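You operate a simulated robot arm through the tools that you are given. There is no shell and no other tool.

You run a simulated robot arm. Do the job below in one go: nothing can be reset, and whatever is moved stays where it is left.

## Task
Raise the brown table flap and stand the drawer's purple pack on it.
Fine: shut the grey drawer. Set down upright: purple pack.

Only the result counts: the job must be done as asked and must still hold three seconds after the hand-in. Knocking over, shifting, dropping, spilling or breaking anything else fails it.

## Robot
A 7-joint arm with a two-finger parallel gripper, fixed in place. Base frame: the origin is at the foot of the arm, x ahead of it, y to its left, z up. Readings come in mm, rad, newtons and seconds.
Its first joint turns from -2.601 to 2.601 rad. Payload 3.43 kg.
Tool frame: the origin (TCP) lies between the finger pads and is the grasp point; the fingertips stand 30 mm ahead of it; z points along the fingers, y is the line along which they close. Largest opening 94 mm; finger width 28, thickness 10; the body of the gripper, 50 by 96 mm, starts 55 mm behind the TCP.
Orientation is told as [roll, pitch, yaw] about the base's x, y, z axes, in that order, counted from this pose: with the fingers straight down and closing along the base's y, the tool's x points along the base's -x, its y along +y and its z along -z.

## Interface
- The arm moves only by the tool send_rows. Its argument "rows" is a list of rows, each a list of 7 numbers: the shift along the tool's x, y, z in mm, then the turn, a rotation vector about the tool's x, y, z in rad, then the gripper command, from -1 (shut) to 1 (fully open), values between in proportion. In form: [[tx, ty, tz, wx, wy, wz, fingers], ...]. A call has 1 to 20 rows; each row shifts and turns the commanded pose from where the row before left it, along the tool's axes as they then stand. Rows are played at 5 a second. More than 50 mm and 0.15 rad between two rows, or a gripper value outside its range, and nothing of the call is played. A pose out of reach is approached as far as the arm can. The call stops where the force on the tool passes 80 N (or 10 N more than at its start, if that is more) or the arm is blocked; 0.2 s more then pass. Each finger travels about 45 mm/s and halts on what it meets, pressing with about 24 N; the grip force reading is that of the motor and also rises with nothing between the fingers. The clock runs only during rows and for 0.2 s after the last one: add rows that do not move to give the fingers time. The reply holds the time, the measured pose of the TCP, the force on the tool along the base axes, the opening and the grip force, in the units named above and with some noise, with the torque about the TCP (base axes, N m) and any sound that the robot's microphone picked up, and new pictures: "show" is both (left out), scene, wrist or none.
- Cameras (640 x 400 px; columns grow to the right, rows downward): "scene" is fixed at [49.4, -499.4, 1166.6]; the picture's right is [0.24, -0.97, 0.00], its down [-0.35, -0.09, -0.93] and it looks along [0.91, 0.22, -0.36] (base axes); focal length 349 px, centre (320, 200). "wrist" rides on the gripper at [76, 14, -103] in the tool frame; the picture's right is [-0.18, 0.98, 0.00], its down [-0.75, -0.14, -0.64] and it looks along [-0.63, -0.12, 0.77] (tool axes); focal length 243 px, centre (320, 200). There is no depth. A picture from a camera that has moved, and an enlarged one, comes with that camera's place and axes in the base frame and with its lens.
- inspect(camera, box): a new picture of the part [left, top, right, bottom] of that camera's present view, enlarged. No time passes.
- sign_off(): hands the job in; it is judged then, once.

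Nothing tells you positions but the pictures and the camera data. Unless the task says otherwise, let go and move clear before handing in.

The tools are called after "Request:" by a JSON object that holds its "method" and its "body". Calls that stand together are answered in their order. send_rows: Moves the arm, as the interface text tells. Its arguments: {"type":"object","properties":{"rows":{"type":"array"},"show":{"type":"string","enum":["both","scene","wrist","none"]}},"required":["rows"]} The other tools are called the same way: inspect (camera, box) takes an enlarged picture of a part of a camera's view; sign_off () hands the job in.

At the start:

```text
time: 0.0
tool_pos: [772.9, 114.1, 978.7]
tool_rot: [-0.001, 0.0, 0.0]
ft_force: [-0.1, -0.2, -1.0]
wrist_torque: [-0.01, 0.02, 0.0]
finger_gap: 93.9
gripper_force: 0.0
```

scene: 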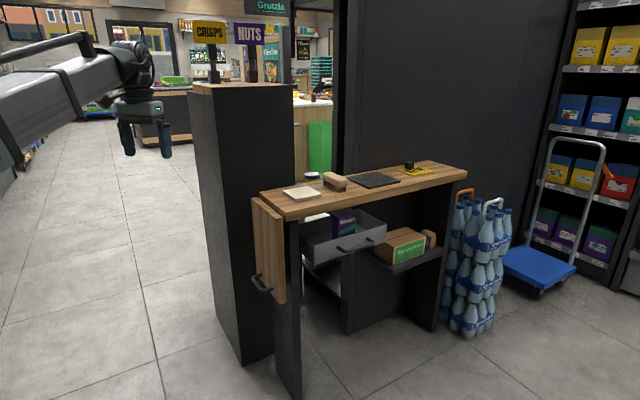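
wrist: 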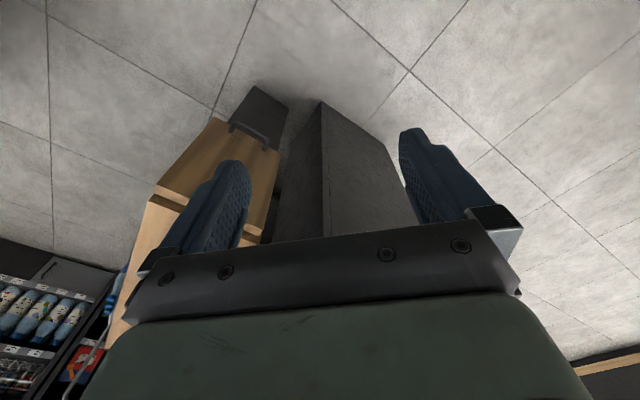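

I see a counter with a hanging brown flap on its left end (handle at its lower edge), an open grey drawer with a purple pack in it, and a tall dark column nearby. I'll look closer before moving.

Request:
{"method": "inspect", "body": {"camera": "scene", "box": [230, 150, 470, 300]}}

Request:
{"method": "inspect", "body": {"camera": "scene", "box": [180, 180, 340, 400]}}

Request:
{"method": "inspect", "body": {"camera": "wrist", "box": [80, 60, 400, 260]}}

```text
2.67 times, centred on (350, 225) of scene
camera zoom: at [49.4, -499.4, 1166.6], right [0.24, -0.97, 0.0], down [-0.35, -0.09, -0.93], along [0.91, 0.22, -0.36], focal length 932 px, centre (240, 133)
```

zoom: 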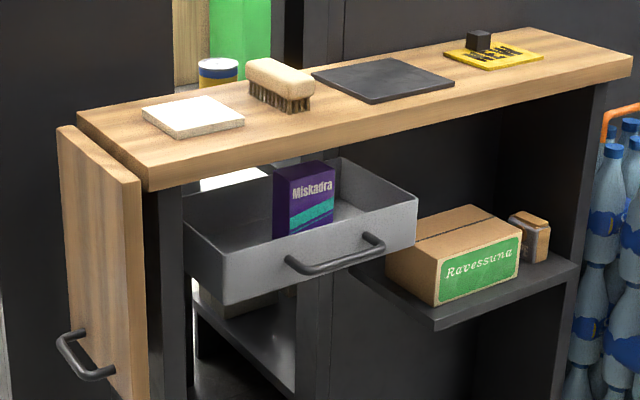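

```text
1.82 times, centred on (260, 290) of scene
camera zoom: at [49.4, -499.4, 1166.6], right [0.24, -0.97, 0.0], down [-0.35, -0.09, -0.93], along [0.91, 0.22, -0.36], focal length 635 px, centre (429, 36)
```

zoom: 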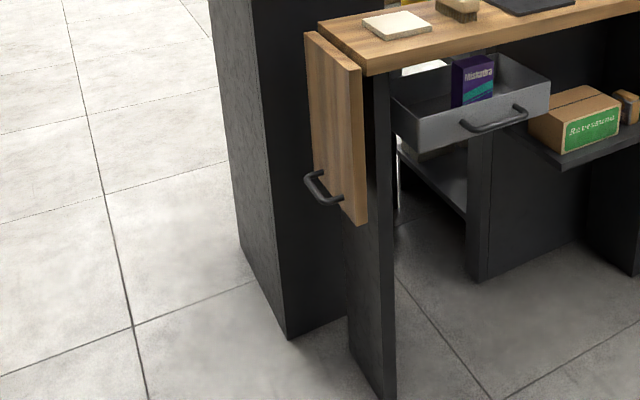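

```text
2.00 times, centred on (240, 160) of wrist
camera zoom: at [696.3, 126.1, 1080.9], right [0.18, 0.98, 0.0], down [0.75, -0.14, 0.64], along [0.63, -0.12, -0.77], focal length 485 px, centre (480, 280)
```

zoom: 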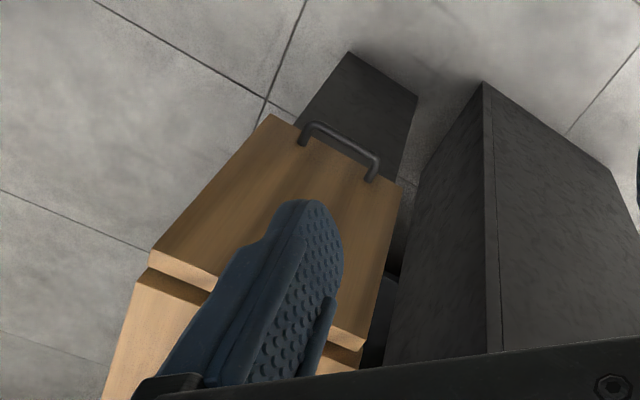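

The counter top looks to be at about z = 786 mm and turned about 45° to the base axes. The flap hangs on its left end, facing (-0.7, 0.7), with its bar handle near z = 515. I'll turn the hand to match (yaw +45°) and look again.

Request:
{"method": "send_rows", "body": {"rows": [[0, 0, 0, 0, 0, -0.1309, 1], [0, 0, 0, 0, 0, -0.1309, 1], [0, 0, 0, 0, 0, -0.1309, 1], [0, 0, 0, 0, 0, -0.1309, 1], [0, 0, 0, 0, 0, -0.1309, 1], [0, 0, 0, 0, 0, -0.1309, 1], [0, 0, 0, 0, 0, 0, 1]], "show": "both"}}

```text
time: 1.6
tool_pos: [772.6, 113.2, 979.1]
tool_rot: [0.002, 0.001, 0.787]
ft_force: [0.3, -0.4, -0.2]
wrist_torque: [-0.01, 0.01, 0.0]
finger_gap: 94.2
gripper_force: 0.0
camera wrist: at [708.5, 67.9, 1080.6], right [-0.57, 0.82, 0.0], down [0.63, 0.43, 0.64], along [0.53, 0.36, -0.77], focal length 243 px, centre (320, 200)
```

scene: 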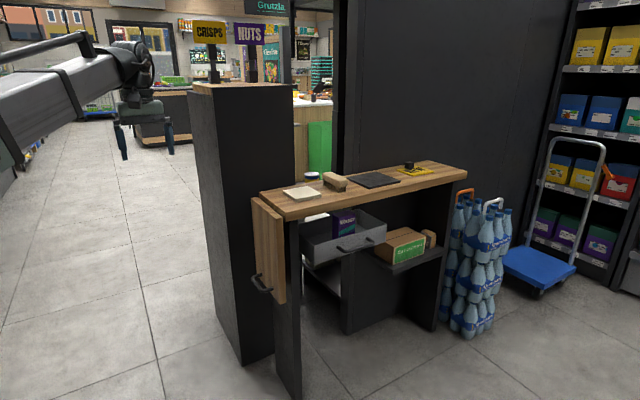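
wrist: 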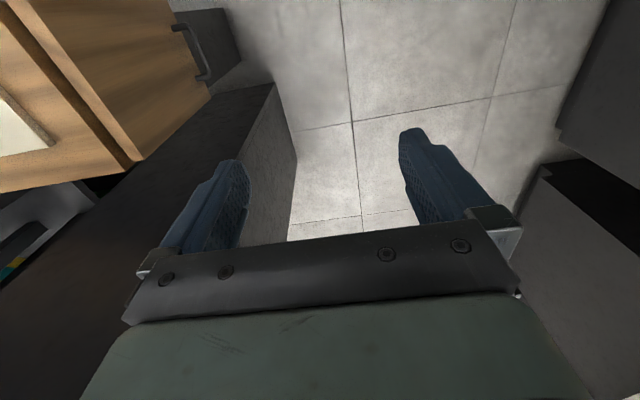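

Request:
{"method": "inspect", "body": {"camera": "wrist", "box": [0, 0, 320, 200]}}

Request:
{"method": "inspect", "body": {"camera": "scene", "box": [240, 180, 400, 280]}}

Request:
{"method": "inspect", "body": {"camera": "scene", "box": [240, 180, 320, 310]}}

```text
2.00 times, centred on (160, 100) of wrist
camera zoom: at [708.5, 67.9, 1080.6], right [-0.57, 0.82, 0.0], down [0.63, 0.43, 0.64], along [0.53, 0.36, -0.77], focal length 485 px, centre (640, 400)
```

zoom: 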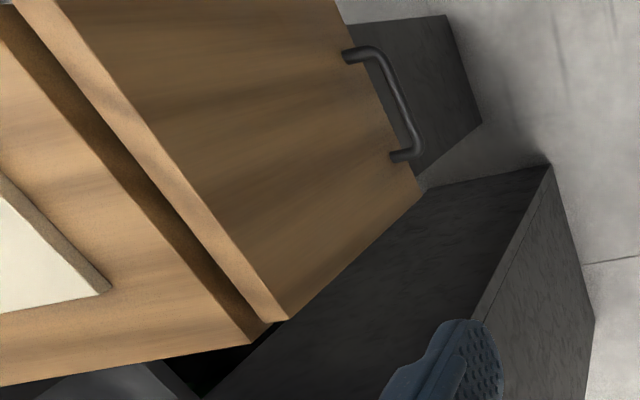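

```text
4.00 times, centred on (320, 230) of scene
camera zoom: at [49.4, -499.4, 1166.6], right [0.24, -0.97, 0.0], down [-0.35, -0.09, -0.93], along [0.91, 0.22, -0.36], focal length 1398 px, centre (320, 80)
```

zoom: 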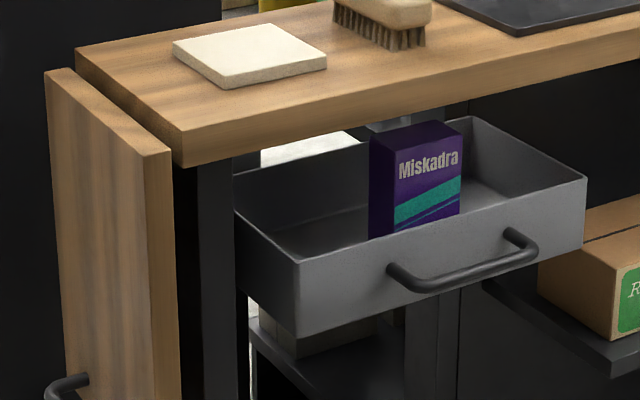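

```text
3.08 times, centred on (280, 245) of scene
camera zoom: at [49.4, -499.4, 1166.6], right [0.24, -0.97, 0.0], down [-0.35, -0.09, -0.93], along [0.91, 0.22, -0.36], focal length 1075 px, centre (443, 62)
```

zoom: 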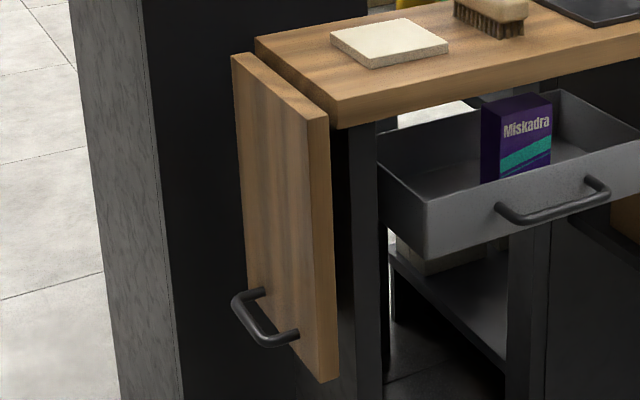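

The flap's hinge line appears to be at about w = -746 (w runs along (-0.707, 0.707)) and z = 775. The handle bar is at about (911, -83, 518). I'll lower the hand in the free space beside the flap and tip the tool horizontal so it faces the flap.

Request:
{"method": "send_rows", "body": {"rows": [[0, 0, 45, 0, 0, 0, 1], [0, 0, 45, 0, 0, 0, 1], [0, 0, 45, 0, 0, 0, 1], [0, 0, 45, 0, 0, 0, 1], [0, 0, 0, 0.1428, 0, 0, 1], [0, 0, 0, 0.1428, 0, 0, 1], [0, 0, 0, 0.1428, 0, 0, 1], [0, 0, 0, 0.1428, 0, 0, 1], [0, 0, 0, 0.1428, 0, 0, 1], [0, 0, 0, 0.1428, 0, 0, 1], [0, 0, 0, 0.1428, 0, 0, 1], [0, 0, 0, 0.1428, 0, 0, 1], [0, 0, 0, 0.1428, 0, 0, 1], [0, 0, 0, 0.1428, 0, 0, 1], [0, 0, 0, 0.1428, 0, 0, 1], [0, 0, 0, 0, 0, 0, 1]], "show": "both"}}

```text
time: 5.0
tool_pos: [772.3, 112.8, 799.4]
tool_rot: [-1.573, 0.0, 0.785]
ft_force: [0.5, -0.3, -0.4]
wrist_torque: [0.0, -0.01, -0.03]
finger_gap: 94.0
gripper_force: 0.0
camera wrist: at [645.9, 130.5, 783.7], right [0.13, 0.13, -0.98], down [0.08, 0.99, 0.14], along [0.99, -0.1, 0.12], focal length 243 px, centre (320, 200)
```

scene: 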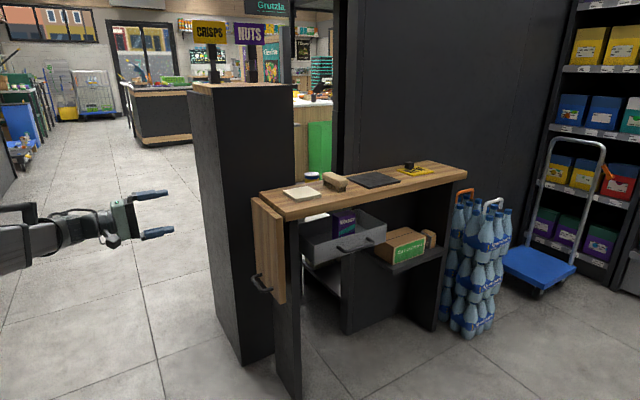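
wrist: 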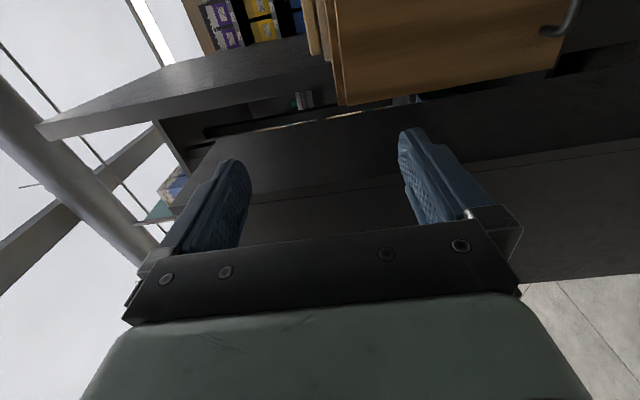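

The horizontal pose works. Now I'll lower to handle height, still well clear of the flap, and centre on the handle.

Request:
{"method": "send_rows", "body": {"rows": [[6.65, 46.9, 0, 0, 0, 0, 1], [6.65, 46.9, 0, 0, 0, 0, 1], [6.65, 46.9, 0, 0, 0, 0, 1], [6.65, 46.9, 0, 0, 0, 0, 1], [6.65, 46.9, 0, 0, 0, 0, 1], [6.65, 46.9, 0, 0, 0, 0, 1], [0, 0, 40, 0, 0, 0, 1], [0, 0, 40, 0, 0, 0, 1], [0, 0, 0, 0, 0, 0, 1]], "show": "both"}}

```text
time: 7.0
tool_pos: [800.6, 28.3, 517.2]
tool_rot: [-1.57, 0.001, 0.786]
ft_force: [0.5, 0.1, -0.4]
wrist_torque: [-0.01, -0.02, 0.01]
finger_gap: 93.9
gripper_force: 0.1
camera wrist: at [674.1, 45.2, 503.2], right [0.13, 0.13, -0.98], down [0.08, 0.99, 0.14], along [0.99, -0.1, 0.12], focal length 243 px, centre (320, 200)
```

scene: 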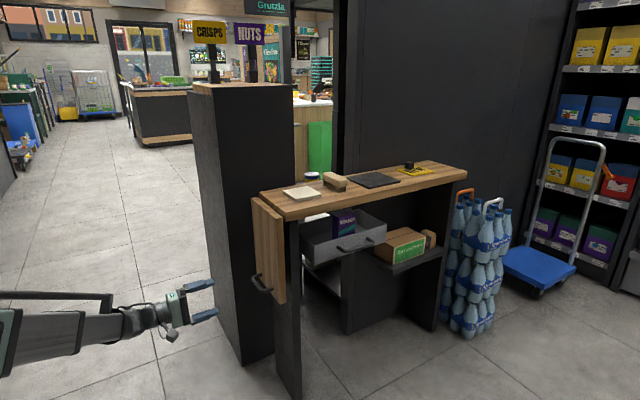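
wrist: 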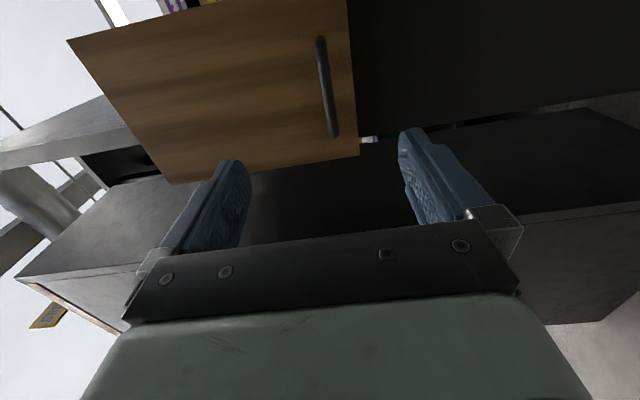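

Request:
{"method": "inspect", "body": {"camera": "wrist", "box": [240, 0, 400, 160]}}

Request:
{"method": "inspect", "body": {"camera": "scene", "box": [140, 230, 320, 350]}}

```text
2.50 times, centred on (320, 80) of wrist
camera zoom: at [674.1, 45.2, 503.2], right [0.13, 0.13, -0.98], down [0.08, 0.99, 0.14], along [0.99, -0.1, 0.12], focal length 606 px, centre (320, 500)
```

zoom: 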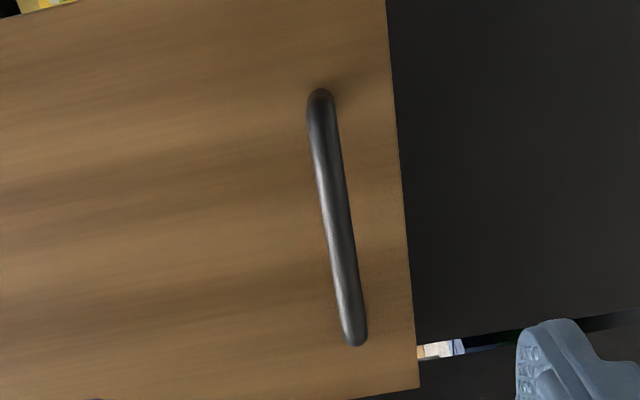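

```text
3.33 times, centred on (230, 290) of scene
camera zoom: at [49.4, -499.4, 1166.6], right [0.24, -0.97, 0.0], down [-0.35, -0.09, -0.93], along [0.91, 0.22, -0.36], focal length 1165 px, centre (620, -100)
```

zoom: 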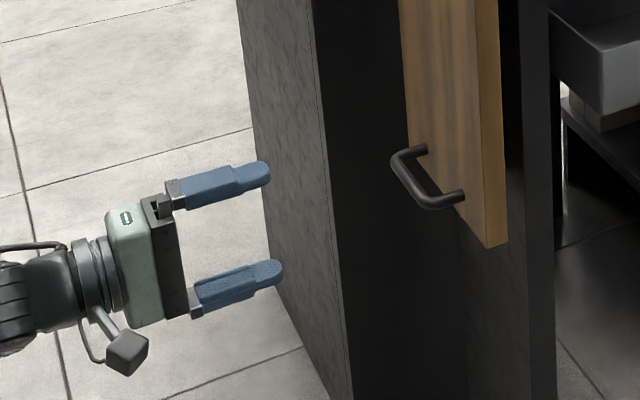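

The handle bar sits between the two fingers, with its centre near e = 582 and z ≈ 510–518. I'll advance most of the way and check again.

Request:
{"method": "send_rows", "body": {"rows": [[1, 1, 30, 0, 0, 0, 1], [1, 1, 30, 0, 0, 0, 1], [1, 1, 30, 0, 0, 0, 1], [1, 1, 20, 0, 0, 0, 1], [0, 0, 0, 0, 0, 0, 1]], "show": "both"}}

Request:
{"method": "inspect", "body": {"camera": "wrist", "box": [200, 20, 480, 220]}}

Request:
{"method": "inspect", "body": {"camera": "scene", "box": [190, 240, 310, 330]}}

```text
time: 8.2
tool_pos: [876.5, -53.3, 512.9]
tool_rot: [-1.571, -0.002, 0.786]
ft_force: [0.0, -0.6, -0.2]
wrist_torque: [0.01, 0.0, -0.03]
finger_gap: 93.9
gripper_force: 0.0
camera wrist: at [749.5, -35.2, 498.0], right [0.13, 0.13, -0.98], down [0.08, 0.99, 0.14], along [0.99, -0.1, 0.12], focal length 243 px, centre (320, 200)
```

scene: 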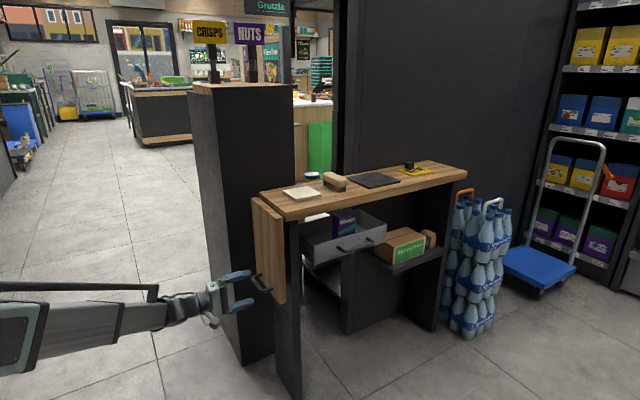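
wrist: 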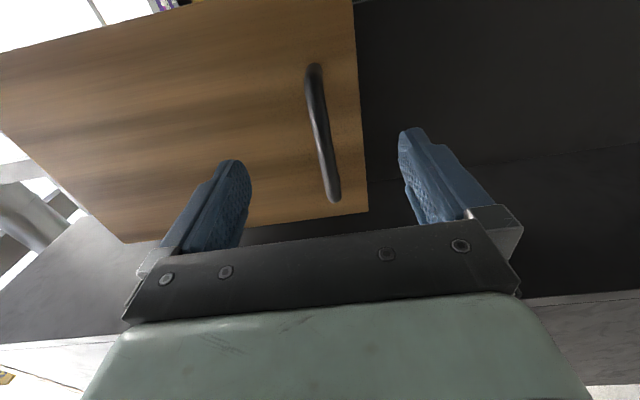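

```text
2.00 times, centred on (340, 120) of wrist
camera zoom: at [749.5, -35.2, 498.0], right [0.13, 0.13, -0.98], down [0.08, 0.99, 0.14], along [0.99, -0.1, 0.12], focal length 485 px, centre (280, 360)
```

zoom: 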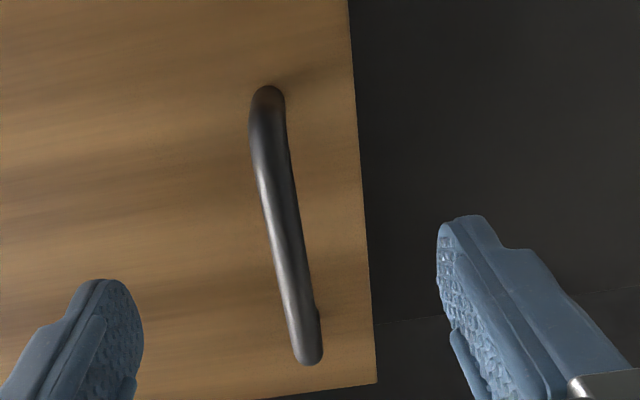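

```text
4.44 times, centred on (250, 285) of scene
camera zoom: at [49.4, -499.4, 1166.6], right [0.24, -0.97, 0.0], down [-0.35, -0.09, -0.93], along [0.91, 0.22, -0.36], focal length 1553 px, centre (631, -178)
```

zoom: 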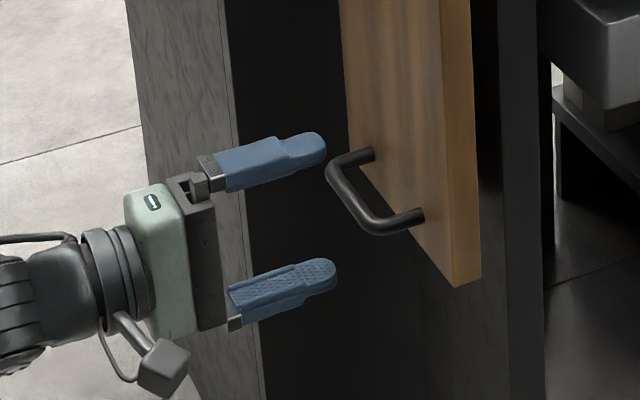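

The bar is about 5 mm below the tool centre. I'll correct that, move in and close slowly on the bar.

Request:
{"method": "send_rows", "body": {"rows": [[0, 5, 12, 0, 0, 0, 1], [0, 0, 13, 0, 0, 0, 1], [0, 0, 13, 0, 0, 0, 1], [0, 0, 0, 0, 0, 0, 1]], "show": "both"}}

Request:
{"method": "inspect", "body": {"camera": "wrist", "box": [200, 60, 480, 260]}}

Request:
{"method": "inspect", "body": {"camera": "scene", "box": [200, 240, 320, 330]}}

```text
time: 9.2
tool_pos: [902.2, -79.4, 507.5]
tool_rot: [-1.571, 0.0, 0.786]
ft_force: [-0.6, 0.3, 0.5]
wrist_torque: [-0.01, -0.03, 0.03]
finger_gap: 94.0
gripper_force: 0.1
camera wrist: at [776.2, -62.1, 493.5], right [0.13, 0.13, -0.98], down [0.08, 0.99, 0.14], along [0.99, -0.1, 0.12], focal length 243 px, centre (320, 200)
```

scene: 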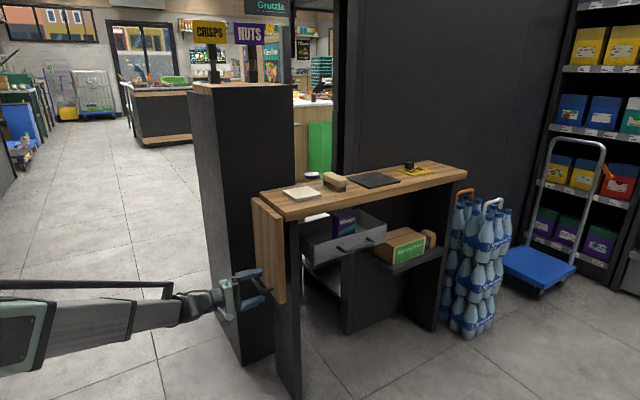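
wrist: 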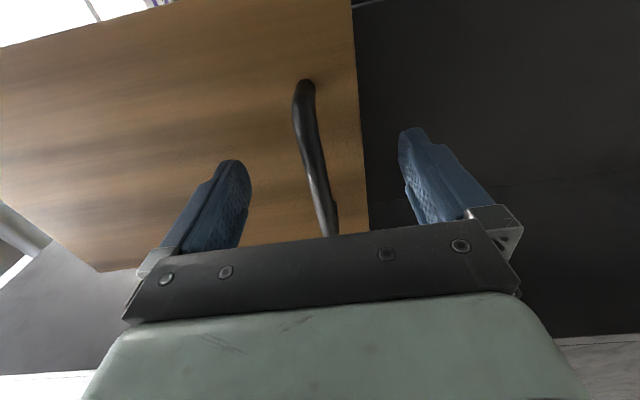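

```text
2.00 times, centred on (340, 160) of wrist
camera zoom: at [776.2, -62.1, 493.5], right [0.13, 0.13, -0.98], down [0.08, 0.99, 0.14], along [0.99, -0.1, 0.12], focal length 485 px, centre (280, 280)
```

zoom: 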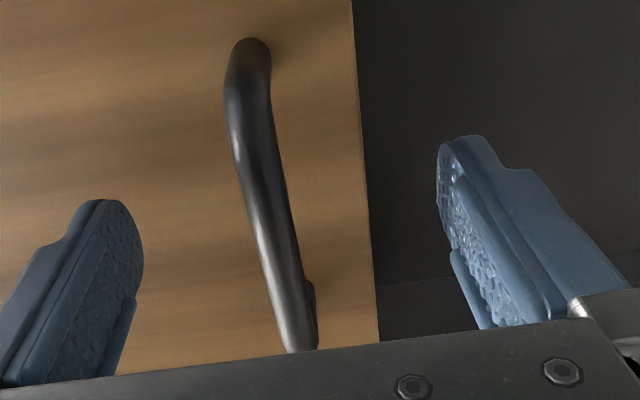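

```text
4.44 times, centred on (260, 285) of scene
camera zoom: at [49.4, -499.4, 1166.6], right [0.24, -0.97, 0.0], down [-0.35, -0.09, -0.93], along [0.91, 0.22, -0.36], focal length 1553 px, centre (587, -178)
```

zoom: 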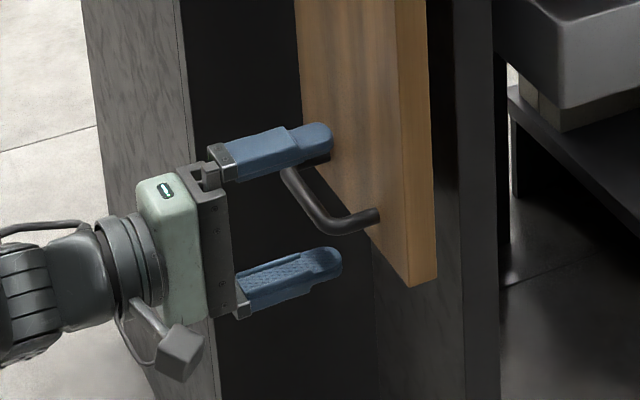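

The bar now sits slightly above the tool centre. I'll raise 3 mm and close on it.

Request:
{"method": "send_rows", "body": {"rows": [[0, -3.5, 0, 0, 0, 0, 0.2], [0, 0, 0, 0, 0, 0, -0.4], [0, 0, 0, 0, 0, 0, -1], [0, 0, 0, 0, 0, 0, -1], [0, 0, 0, 0, 0, 0, -1], [0, 0, 0, 0, 0, 0, -1], [0, 0, 0, 0, 0, 0, -1], [0, 0, 0, 0, 0, 0, -1]], "show": "both"}}

Request:
{"method": "inspect", "body": {"camera": "scene", "box": [200, 240, 320, 330]}}

```text
time: 11.0
tool_pos: [902.1, -80.0, 510.2]
tool_rot: [-1.568, 0.001, 0.786]
ft_force: [-5.4, 1.4, -20.4]
wrist_torque: [0.18, 0.16, 0.21]
finger_gap: 11.5
gripper_force: 44.9
camera wrist: at [776.0, -61.8, 495.4], right [0.13, 0.13, -0.98], down [0.08, 0.99, 0.14], along [0.99, -0.1, 0.12], focal length 243 px, centre (320, 200)
```

scene: 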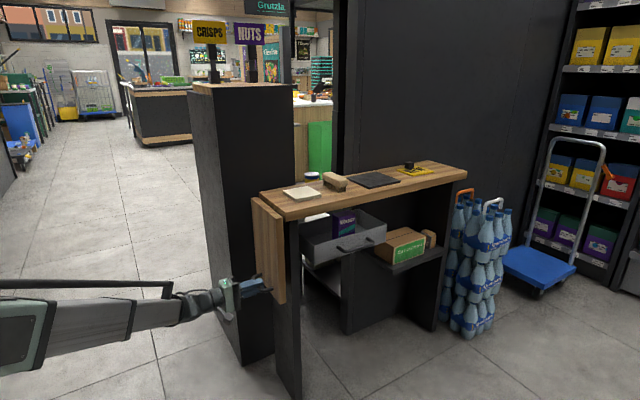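
wrist: 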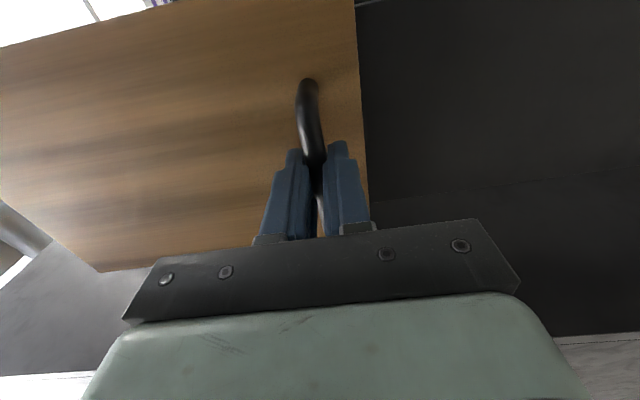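

```text
4.44 times, centred on (260, 285) of scene
camera zoom: at [49.4, -499.4, 1166.6], right [0.24, -0.97, 0.0], down [-0.35, -0.09, -0.93], along [0.91, 0.22, -0.36], focal length 1553 px, centre (587, -178)
```

zoom: 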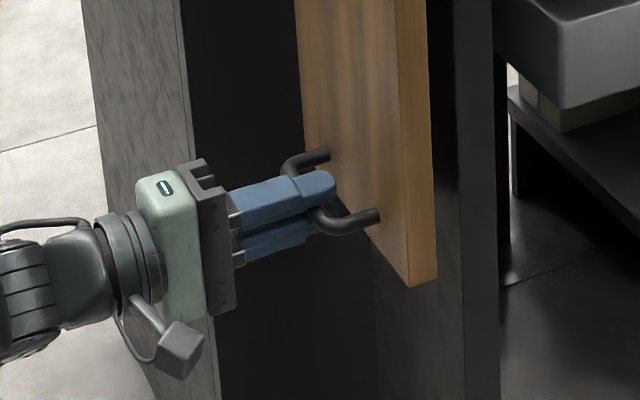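

The bar is gripped (gap 11.5 mm). I'll swing it along the hinge arc in small steps, watching the force.

Request:
{"method": "send_rows", "body": {"rows": [[0, -1.85, -12.94, -0.0491, 0, 0, -1], [0, -2.85, -12.94, -0.0491, 0, 0, -1], [0, -2.85, -12.94, -0.0491, 0, 0, -1], [0, -2.85, -12.94, -0.0491, 0, 0, -1]], "show": "scene"}}

```text
time: 12.0
tool_pos: [866.1, -42.8, 528.2]
tool_rot: [-1.38, 0.002, 0.784]
ft_force: [6.3, -3.0, 10.1]
wrist_torque: [0.01, -0.23, 0.08]
finger_gap: 11.8
gripper_force: 45.0
```

scene: 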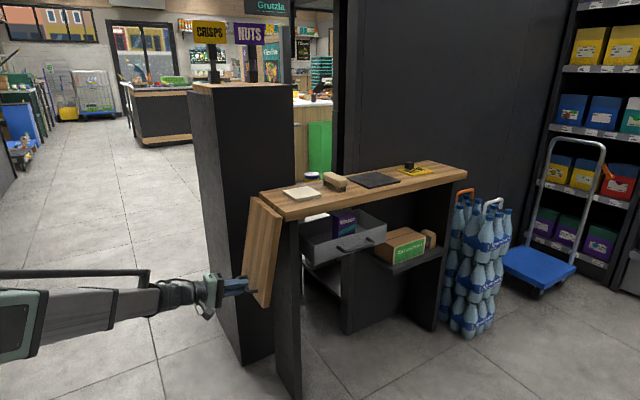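

Request:
{"method": "send_rows", "body": {"rows": [[0, -4.0, -12.94, -0.0491, 0, 0, -1], [0, -3.2, -12.94, -0.0491, 0, 0, -1], [0, -3.2, -12.94, -0.0491, 0, 0, -1], [0, -3.2, -12.94, -0.0491, 0, 0, -1]], "show": "scene"}}

```text
time: 13.0
tool_pos: [834.8, -11.5, 557.5]
tool_rot: [-1.185, 0.002, 0.79]
ft_force: [27.1, -13.4, 37.1]
wrist_torque: [-0.15, -0.46, -0.58]
finger_gap: 11.5
gripper_force: 44.9
```

scene: 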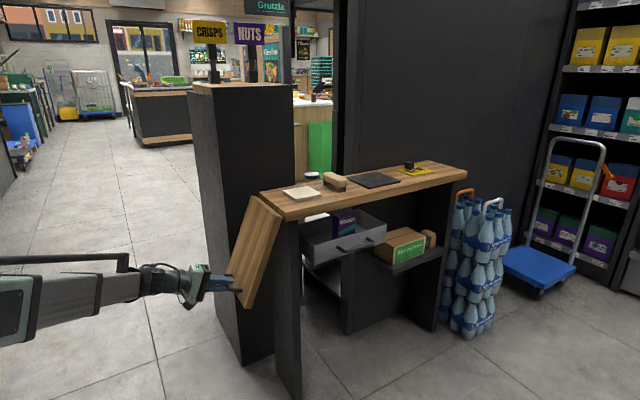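

The force is purely radial (pulling towards the hinge), so the true hinge sits slightly lower and further in, at about w = -756, z = 766. I'll relax the radius and re-check.

Request:
{"method": "send_rows", "body": {"rows": [[0, -3.58, 2.63, 0, 0, 0, -1], [0, 0, 0, 0, 0, 0, -1]], "show": "none"}}

```text
time: 13.6
tool_pos: [837.2, -13.0, 555.5]
tool_rot: [-1.178, -0.001, 0.786]
ft_force: [10.7, -4.8, 13.7]
wrist_torque: [0.03, -0.47, 0.84]
finger_gap: 11.7
gripper_force: 44.9
```

Request:
{"method": "send_rows", "body": {"rows": [[0, -4.8, -12.1, -0.0491, 0, 0, -1], [0, -3.33, -12.45, -0.0491, 0, 0, -1], [0, -3.33, -12.45, -0.0491, 0, 0, -1], [0, -3.33, -12.45, -0.0491, 0, 0, -1]], "show": "scene"}}

```text
time: 14.6
tool_pos: [810.1, 13.5, 591.5]
tool_rot: [-0.98, 0.0, 0.785]
ft_force: [-4.6, 6.8, -9.6]
wrist_torque: [0.36, -0.28, 0.43]
finger_gap: 11.7
gripper_force: 45.4
```

scene: 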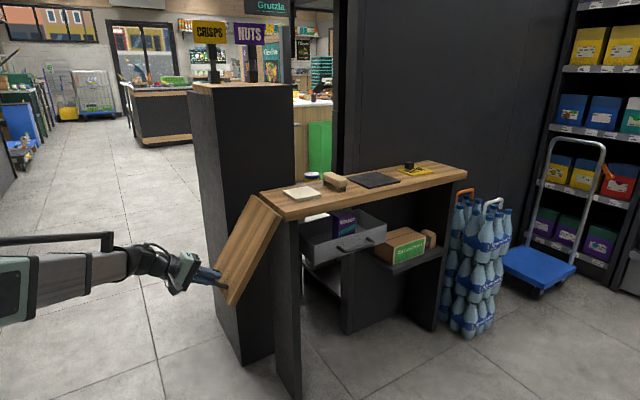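

Request:
{"method": "send_rows", "body": {"rows": [[0, -2.6, -12.6, -0.0491, 0, 0, -1], [0, -3.33, -12.45, -0.0491, 0, 0, -1], [0, -3.33, -12.45, -0.0491, 0, 0, -1], [0, -3.33, -12.45, -0.0491, 0, 0, -1]], "show": "none"}}

```text
time: 15.6
tool_pos: [788.0, 35.7, 631.4]
tool_rot: [-0.786, 0.0, 0.785]
ft_force: [3.0, 7.7, -4.7]
wrist_torque: [-0.3, 0.3, -0.6]
finger_gap: 11.5
gripper_force: 45.5
```

Request:
{"method": "send_rows", "body": {"rows": [[0, -3.33, -12.48, -0.0491, 0, 0, -1], [0, -3.33, -12.48, -0.0491, 0, 0, -1], [0, -3.33, -12.48, -0.0491, 0, 0, -1], [0, -3.33, -12.48, -0.0491, 0, 0, -1]], "show": "none"}}

```text
time: 16.6
tool_pos: [771.7, 51.2, 679.9]
tool_rot: [-0.593, -0.002, 0.787]
ft_force: [14.1, -6.3, 4.2]
wrist_torque: [0.07, -0.4, 0.1]
finger_gap: 11.7
gripper_force: 44.5
```

Request:
{"method": "send_rows", "body": {"rows": [[0, -4.3, -12.2, -0.0491, 0, 0, -1], [0, -3.33, -12.45, -0.0491, 0, 0, -1], [0, -3.33, -12.45, -0.0491, 0, 0, -1], [0, -3.33, -12.45, -0.0491, 0, 0, -1]], "show": "scene"}}

```text
time: 17.6
tool_pos: [764.3, 60.5, 728.3]
tool_rot: [-0.395, 0.001, 0.786]
ft_force: [17.8, -6.3, 1.2]
wrist_torque: [-0.06, -0.34, 0.01]
finger_gap: 11.6
gripper_force: 45.1
```

scene: 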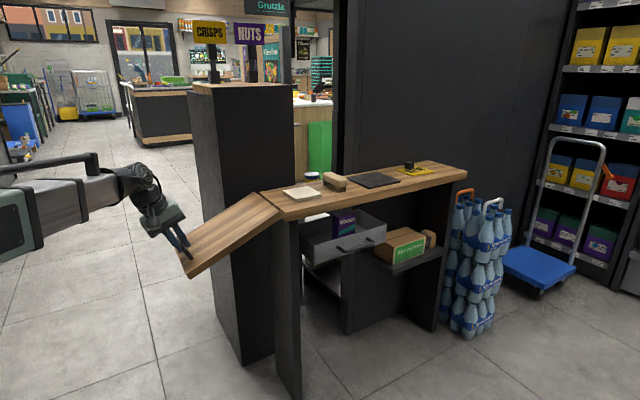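

Request:
{"method": "send_rows", "body": {"rows": [[0, -4.3, -12.2, -0.0491, 0, 0, -1], [0, -3.33, -12.45, -0.0491, 0, 0, -1], [0, -3.33, -12.45, -0.0491, 0, 0, -1], [0, -3.33, -12.45, -0.0491, 0, 0, -1]], "show": "scene"}}

```text
time: 18.6
tool_pos: [762.0, 61.3, 779.2]
tool_rot: [-0.196, 0.0, 0.785]
ft_force: [14.2, 1.4, -2.1]
wrist_torque: [0.06, -0.28, -0.01]
finger_gap: 11.7
gripper_force: 45.4
```

scene: 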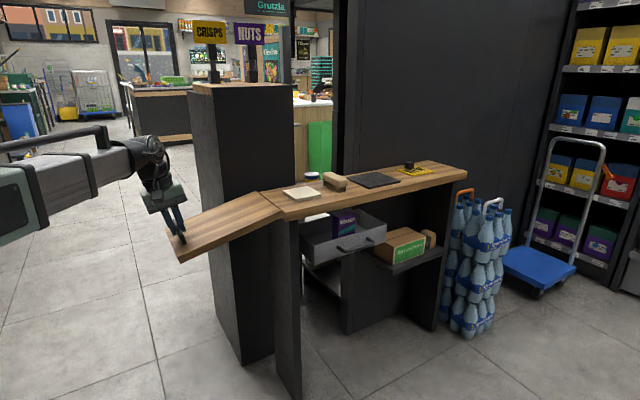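

Request:
{"method": "send_rows", "body": {"rows": [[0, -3.33, -12.45, -0.0491, 0, 0, -1], [0, -3.33, -12.45, -0.0491, 0, 0, -1], [0, -3.33, -12.45, -0.0491, 0, 0, -1], [0, -3.33, -12.45, -0.0491, 0, 0, -1]], "show": "both"}}

Request:
{"method": "inspect", "body": {"camera": "scene", "box": [130, 150, 330, 280]}}

```text
time: 19.6
tool_pos: [766.4, 55.4, 829.6]
tool_rot: [-0.002, 0.001, 0.786]
ft_force: [9.8, -2.8, 2.0]
wrist_torque: [0.43, -0.72, -0.04]
finger_gap: 11.6
gripper_force: 45.0
camera wrist: at [703.0, 11.2, 931.5], right [-0.56, 0.83, 0.0], down [0.63, 0.43, 0.64], along [0.53, 0.36, -0.77], focal length 243 px, centre (320, 200)
```

scene: 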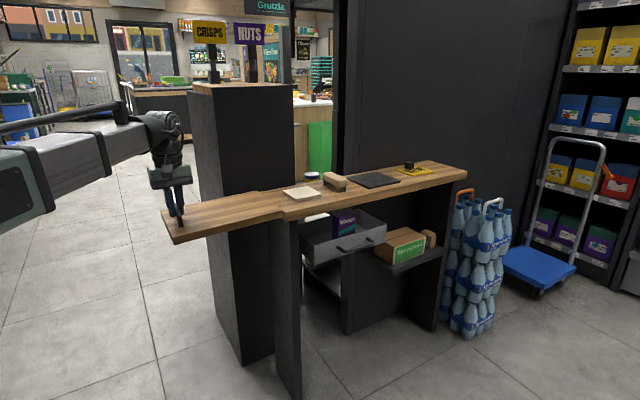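
wrist: 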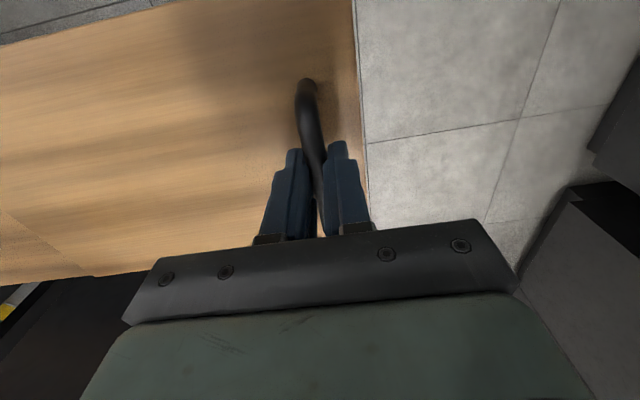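

```text
3.08 times, centred on (230, 215) of scene
camera zoom: at [49.4, -499.4, 1166.6], right [0.24, -0.97, 0.0], down [-0.35, -0.09, -0.93], along [0.91, 0.22, -0.36], focal length 1075 px, centre (597, 154)
```

zoom: 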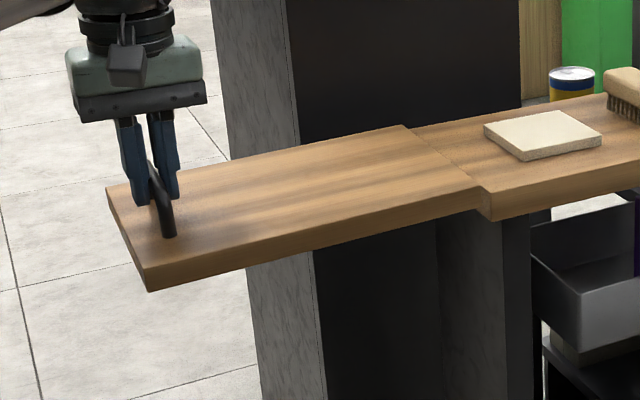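

The flap looks nearly level with the counter. I'll press it slightly further up to find a stop or catch.

Request:
{"method": "send_rows", "body": {"rows": [[0, -1.6, -5.0, -0.02, 0, 0, -1], [0, 0, 0, 0, 0, 0, -1]], "show": "none"}}

```text
time: 20.2
tool_pos: [767.7, 54.9, 834.6]
tool_rot: [0.021, -0.001, 0.786]
ft_force: [9.4, 0.1, -1.0]
wrist_torque: [0.24, -0.32, 0.01]
finger_gap: 11.3
gripper_force: 45.4
```

Request:
{"method": "send_rows", "body": {"rows": [[0, -1.6, -5.0, -0.02, 0, 0, -1], [0, -1.6, -5.0, -0.02, 0, 0, -1], [0, 0, 0, 0, 0, 0, -1]], "show": "scene"}}

Request:
{"method": "inspect", "body": {"camera": "scene", "box": [130, 150, 330, 280]}}

```text
time: 21.0
tool_pos: [768.2, 55.3, 843.0]
tool_rot: [0.063, 0.005, 0.788]
ft_force: [-16.6, 14.5, -45.6]
wrist_torque: [0.17, 0.24, -0.07]
finger_gap: 11.6
gripper_force: 45.0
```

scene: 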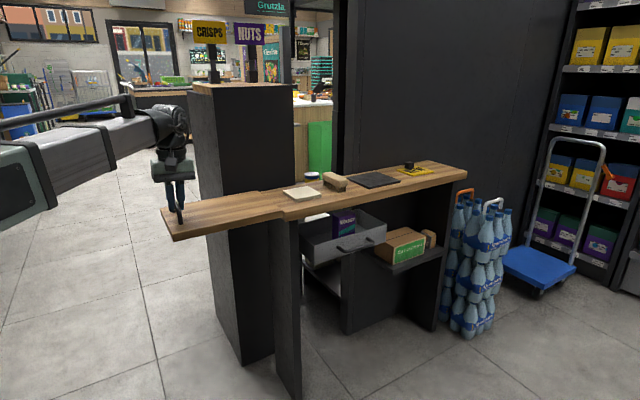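

```text
3.08 times, centred on (230, 215) of scene
camera zoom: at [49.4, -499.4, 1166.6], right [0.24, -0.97, 0.0], down [-0.35, -0.09, -0.93], along [0.91, 0.22, -0.36], focal length 1075 px, centre (597, 154)
```

zoom: 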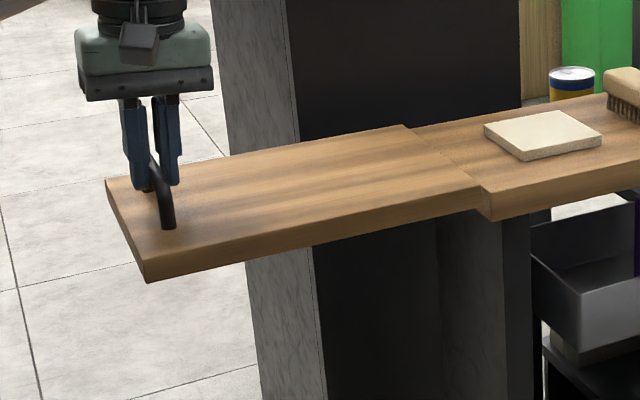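

There is a firm stop with the flap now level (flush with the counter line). I'll relax the upward push and check whether the flap supports itself.

Request:
{"method": "send_rows", "body": {"rows": [[0, 1.0, 3.5, 0.0, 0, 0, -1], [0, 0, 0, 0, 0, 0, -1], [0, 0, 0, 0, 0, 0, -1]], "show": "none"}}

```text
time: 21.8
tool_pos: [768.8, 55.0, 841.5]
tool_rot: [0.059, 0.0, 0.785]
ft_force: [-19.6, 15.0, 4.8]
wrist_torque: [0.0, 0.4, 0.02]
finger_gap: 11.7
gripper_force: 44.8
```

Request:
{"method": "send_rows", "body": {"rows": [[0, -3.0, 2.5, 0.0, 0, 0, -1], [0, 0, 0, 0, 0, 0, -1], [0, 0, 0, 0, 0, 0, -1]], "show": "none"}}

```text
time: 22.6
tool_pos: [768.8, 54.3, 839.3]
tool_rot: [0.07, 0.001, 0.788]
ft_force: [-35.8, 32.2, 12.3]
wrist_torque: [0.57, 0.6, -0.19]
finger_gap: 11.6
gripper_force: 44.8
```

Request:
{"method": "send_rows", "body": {"rows": [[0, 6.0, 0, 0.0, 0, 0, -1], [0, 0, 0, 0, 0, 0, -1], [0, 0, 0, 0, 0, 0, -1]], "show": "scene"}}

Request:
{"method": "inspect", "body": {"camera": "scene", "box": [130, 150, 330, 280]}}

```text
time: 23.4
tool_pos: [767.4, 55.3, 838.4]
tool_rot: [0.056, 0.003, 0.784]
ft_force: [-11.0, -1.0, 4.4]
wrist_torque: [0.05, 0.19, 0.11]
finger_gap: 11.6
gripper_force: 44.9
```

scene: 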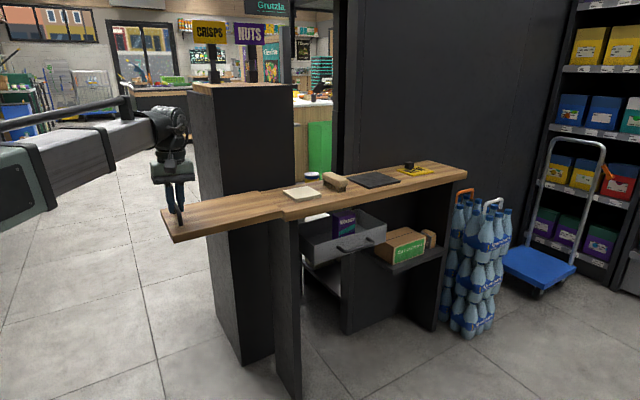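

```text
3.08 times, centred on (230, 215) of scene
camera zoom: at [49.4, -499.4, 1166.6], right [0.24, -0.97, 0.0], down [-0.35, -0.09, -0.93], along [0.91, 0.22, -0.36], focal length 1075 px, centre (597, 154)
```

zoom: 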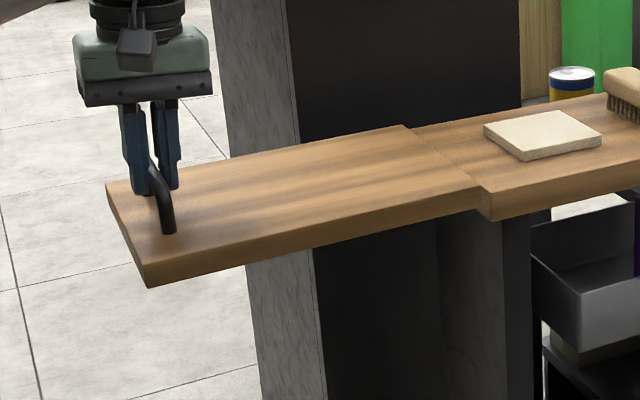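

Request:
{"method": "send_rows", "body": {"rows": [[0, 0.5, -3.0, 0.0, 0, 0, -1], [0, 0.5, -3.0, 0.0, 0, 0, -1], [0, 0, 0, 0, 0, 0, -1]], "show": "none"}}

Request:
{"method": "send_rows", "body": {"rows": [[0, 0, 1.5, 0.0, 0, 0, -1], [0, 0, 1.5, 0, 0, 0, -1], [0, 0, 0, 0, 0, 0, -1]], "show": "none"}}

```text
time: 24.2
tool_pos: [769.3, 53.6, 843.2]
tool_rot: [0.057, 0.003, 0.785]
ft_force: [2.7, -22.2, -40.7]
wrist_torque: [0.06, -0.49, 0.1]
finger_gap: 11.4
gripper_force: 45.0
```

```text
time: 25.0
tool_pos: [768.2, 54.1, 843.0]
tool_rot: [0.053, 0.001, 0.783]
ft_force: [15.0, -25.9, -7.3]
wrist_torque: [-0.87, -0.06, 0.1]
finger_gap: 11.4
gripper_force: 45.0
```

Request:
{"method": "send_rows", "body": {"rows": [[0, -2.5, 1.0, 0.0, 0, 0, -1], [0, 0, 0, 0, 0, 0, -1]], "show": "none"}}

```text
time: 25.6
tool_pos: [768.4, 55.0, 840.7]
tool_rot: [0.06, 0.001, 0.786]
ft_force: [7.9, -11.9, -2.3]
wrist_torque: [-0.92, 0.5, 0.0]
finger_gap: 11.7
gripper_force: 45.7
```

The forces are near zero with the flap at its stop. I'll ease the fingers open just enough to see whether the flap stays up.

Request:
{"method": "send_rows", "body": {"rows": [[0, 0, 0, 0.0, 0, 0, -0.6], [0, 0, 0, 0, 0, 0, -0.6], [0, 0, 0, 0, 0, 0, -0.6]], "show": "both"}}

Request:
{"method": "inspect", "body": {"camera": "scene", "box": [130, 150, 330, 280]}}

```text
time: 26.4
tool_pos: [768.5, 54.4, 841.8]
tool_rot: [0.059, 0.001, 0.785]
ft_force: [-0.4, 0.5, 0.0]
wrist_torque: [0.01, 0.0, 0.0]
finger_gap: 18.6
gripper_force: 0.0
camera wrist: at [708.6, 5.1, 943.6], right [-0.56, 0.82, 0.06], down [0.66, 0.41, 0.63], along [0.5, 0.4, -0.77], focal length 243 px, centre (320, 200)
```

scene: 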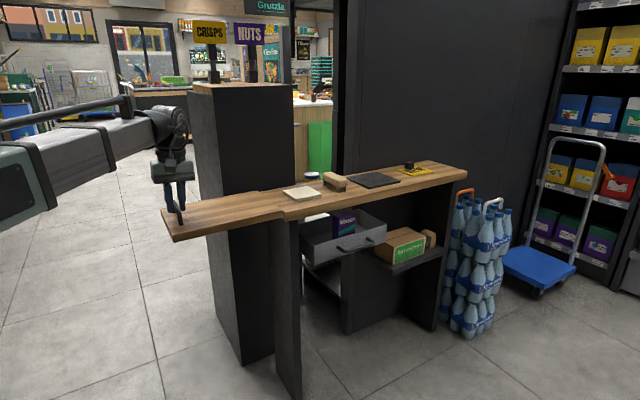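
wrist: 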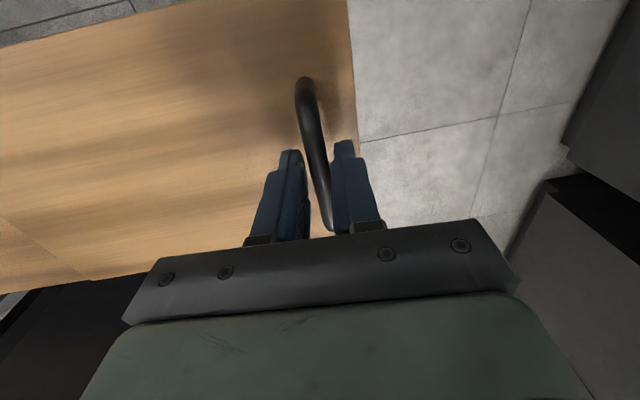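

```text
3.08 times, centred on (230, 215) of scene
camera zoom: at [49.4, -499.4, 1166.6], right [0.24, -0.97, 0.0], down [-0.35, -0.09, -0.93], along [0.91, 0.22, -0.36], focal length 1075 px, centre (597, 154)
```

zoom: 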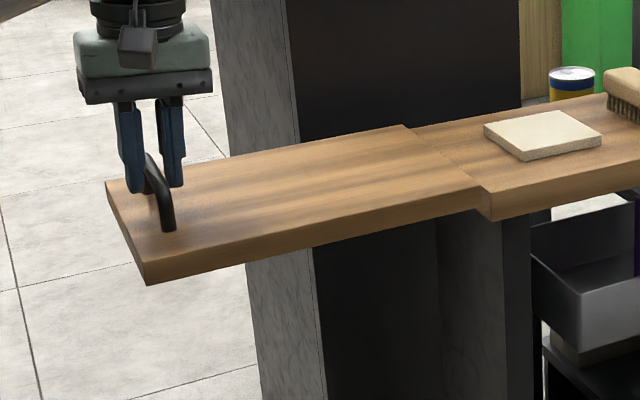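

The flap holds by itself. I'll open further and lift straight off the handle.

Request:
{"method": "send_rows", "body": {"rows": [[0, 0, 0, 0.0, 0, 0, -0.1], [0, 0, 0, 0, 0, 0, -0.1], [0, 0, -15, 0, 0, 0, -0.1], [0, 0, -25, 0, 0, 0, -0.1], [0, 0, -40, 0.03, 0, 0, 0.2], [0, 0, -45, 0.03, 0, 0, 0.2], [0, 0, -45, 0, 0, 0, 0.2], [0, 0, -45, 0, 0, 0, 0.2], [0, 0, 0, 0, 0, 0, 0.2]], "show": "both"}}

Request:
{"method": "inspect", "body": {"camera": "scene", "box": [130, 150, 330, 280]}}

```text
time: 28.4
tool_pos: [772.5, 51.0, 1055.4]
tool_rot: [0.0, 0.0, 0.785]
ft_force: [0.1, 0.5, 0.2]
wrist_torque: [-0.03, 0.0, 0.02]
finger_gap: 56.5
gripper_force: 0.0
camera wrist: at [708.3, 5.4, 1157.5], right [-0.56, 0.83, 0.0], down [0.63, 0.43, 0.64], along [0.53, 0.36, -0.77], focal length 243 px, centre (320, 200)
```

scene: 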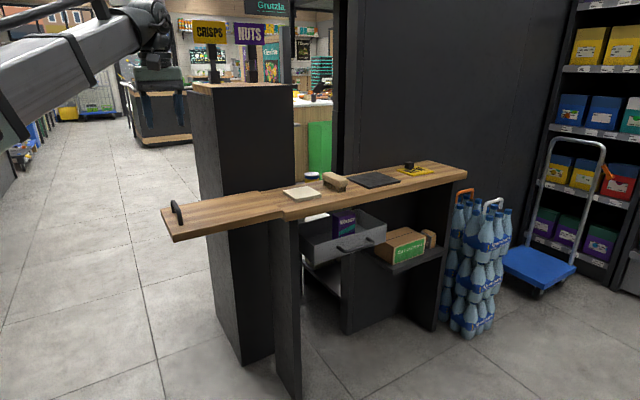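
wrist: 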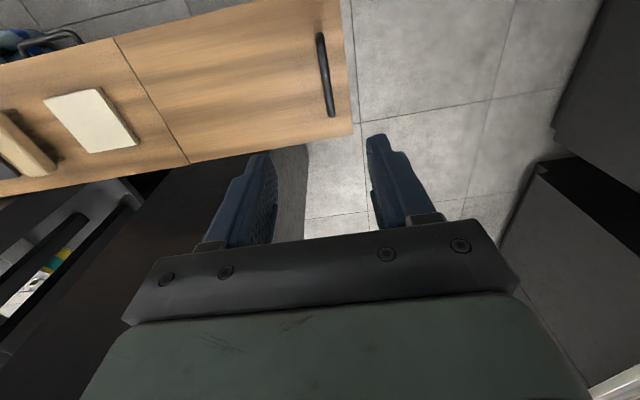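

```text
3.08 times, centred on (230, 215) of scene
camera zoom: at [49.4, -499.4, 1166.6], right [0.24, -0.97, 0.0], down [-0.35, -0.09, -0.93], along [0.91, 0.22, -0.36], focal length 1075 px, centre (597, 154)
```

zoom: 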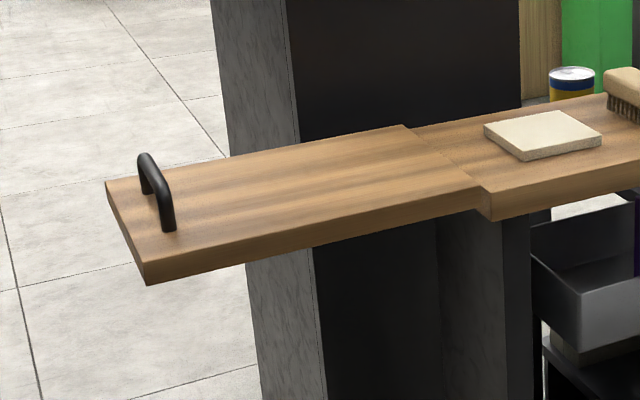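

The flap is up and holding by itself. Next I'll move the wrist camera to look into the drawer, staying high above the counter.

Request:
{"method": "send_rows", "body": {"rows": [[22.6, -38.2, 10.7, 0, 0, 0, 1], [22.6, -38.2, 10.7, 0, 0, 0, 1], [22.6, -38.2, 10.7, 0, 0, 0, 1], [22.6, -38.2, 10.7, 0, 0, 0, 1], [22.6, -38.2, 10.7, 0, 0, 0, 1], [22.6, -38.2, 10.7, 0, 0, 0, 1], [22.6, -38.2, 10.7, 0, 0, 0, 1], [0, 0, 0, 0, 0, 0.1309, 1], [0, 0, 0, 0, 0, 0.1309, 1], [0, 0, 0, 0, 0, 0.1309, 1], [0, 0, 0, 0, 0, 0.1309, 1], [0, 0, 0, 0, 0, 0.1309, 1], [0, 0, 0, 0, 0, 0.1309, 1], [0, 0, 0, 0, 0, 0, 1]], "show": "both"}}

```text
time: 31.4
tool_pos: [849.8, -249.9, 979.9]
tool_rot: [0.0, 0.0, -0.001]
ft_force: [-0.3, -1.1, -0.4]
wrist_torque: [0.0, -0.03, 0.0]
finger_gap: 94.0
gripper_force: 0.1
camera wrist: at [773.7, -237.4, 1082.7], right [0.19, 0.98, 0.0], down [0.75, -0.14, 0.64], along [0.63, -0.12, -0.77], focal length 243 px, centre (320, 200)
```

scene: 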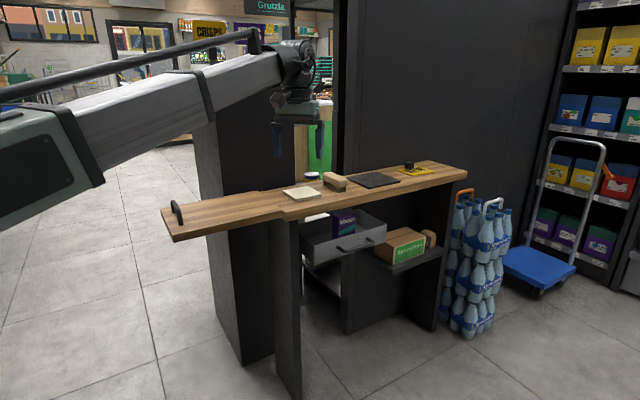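
wrist: 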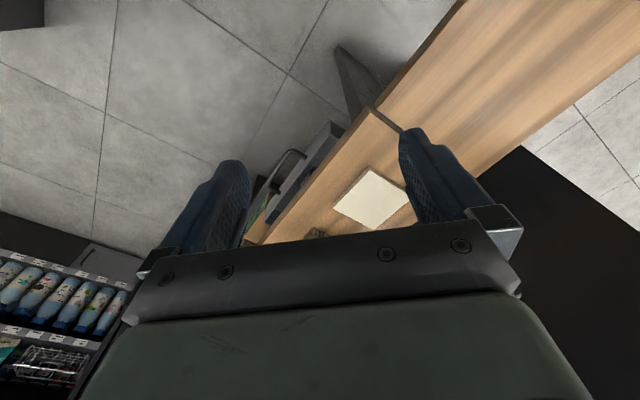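

Request:
{"method": "inspect", "body": {"camera": "wrist", "box": [220, 80, 420, 240]}}

```text
2.50 times, centred on (320, 160) of wrist
camera zoom: at [773.7, -237.4, 1082.7], right [0.19, 0.98, 0.0], down [0.75, -0.14, 0.64], along [0.63, -0.12, -0.77], focal length 606 px, centre (320, 300)
```

zoom: 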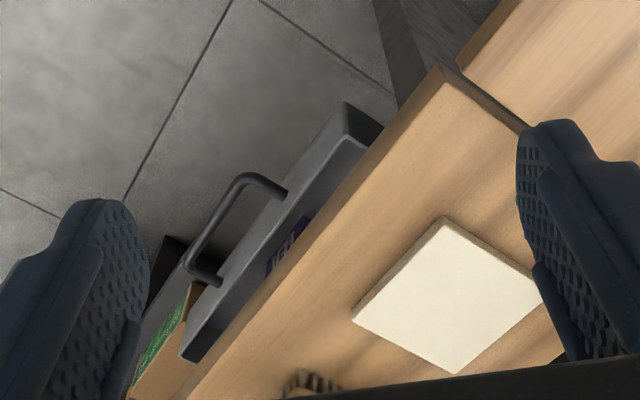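

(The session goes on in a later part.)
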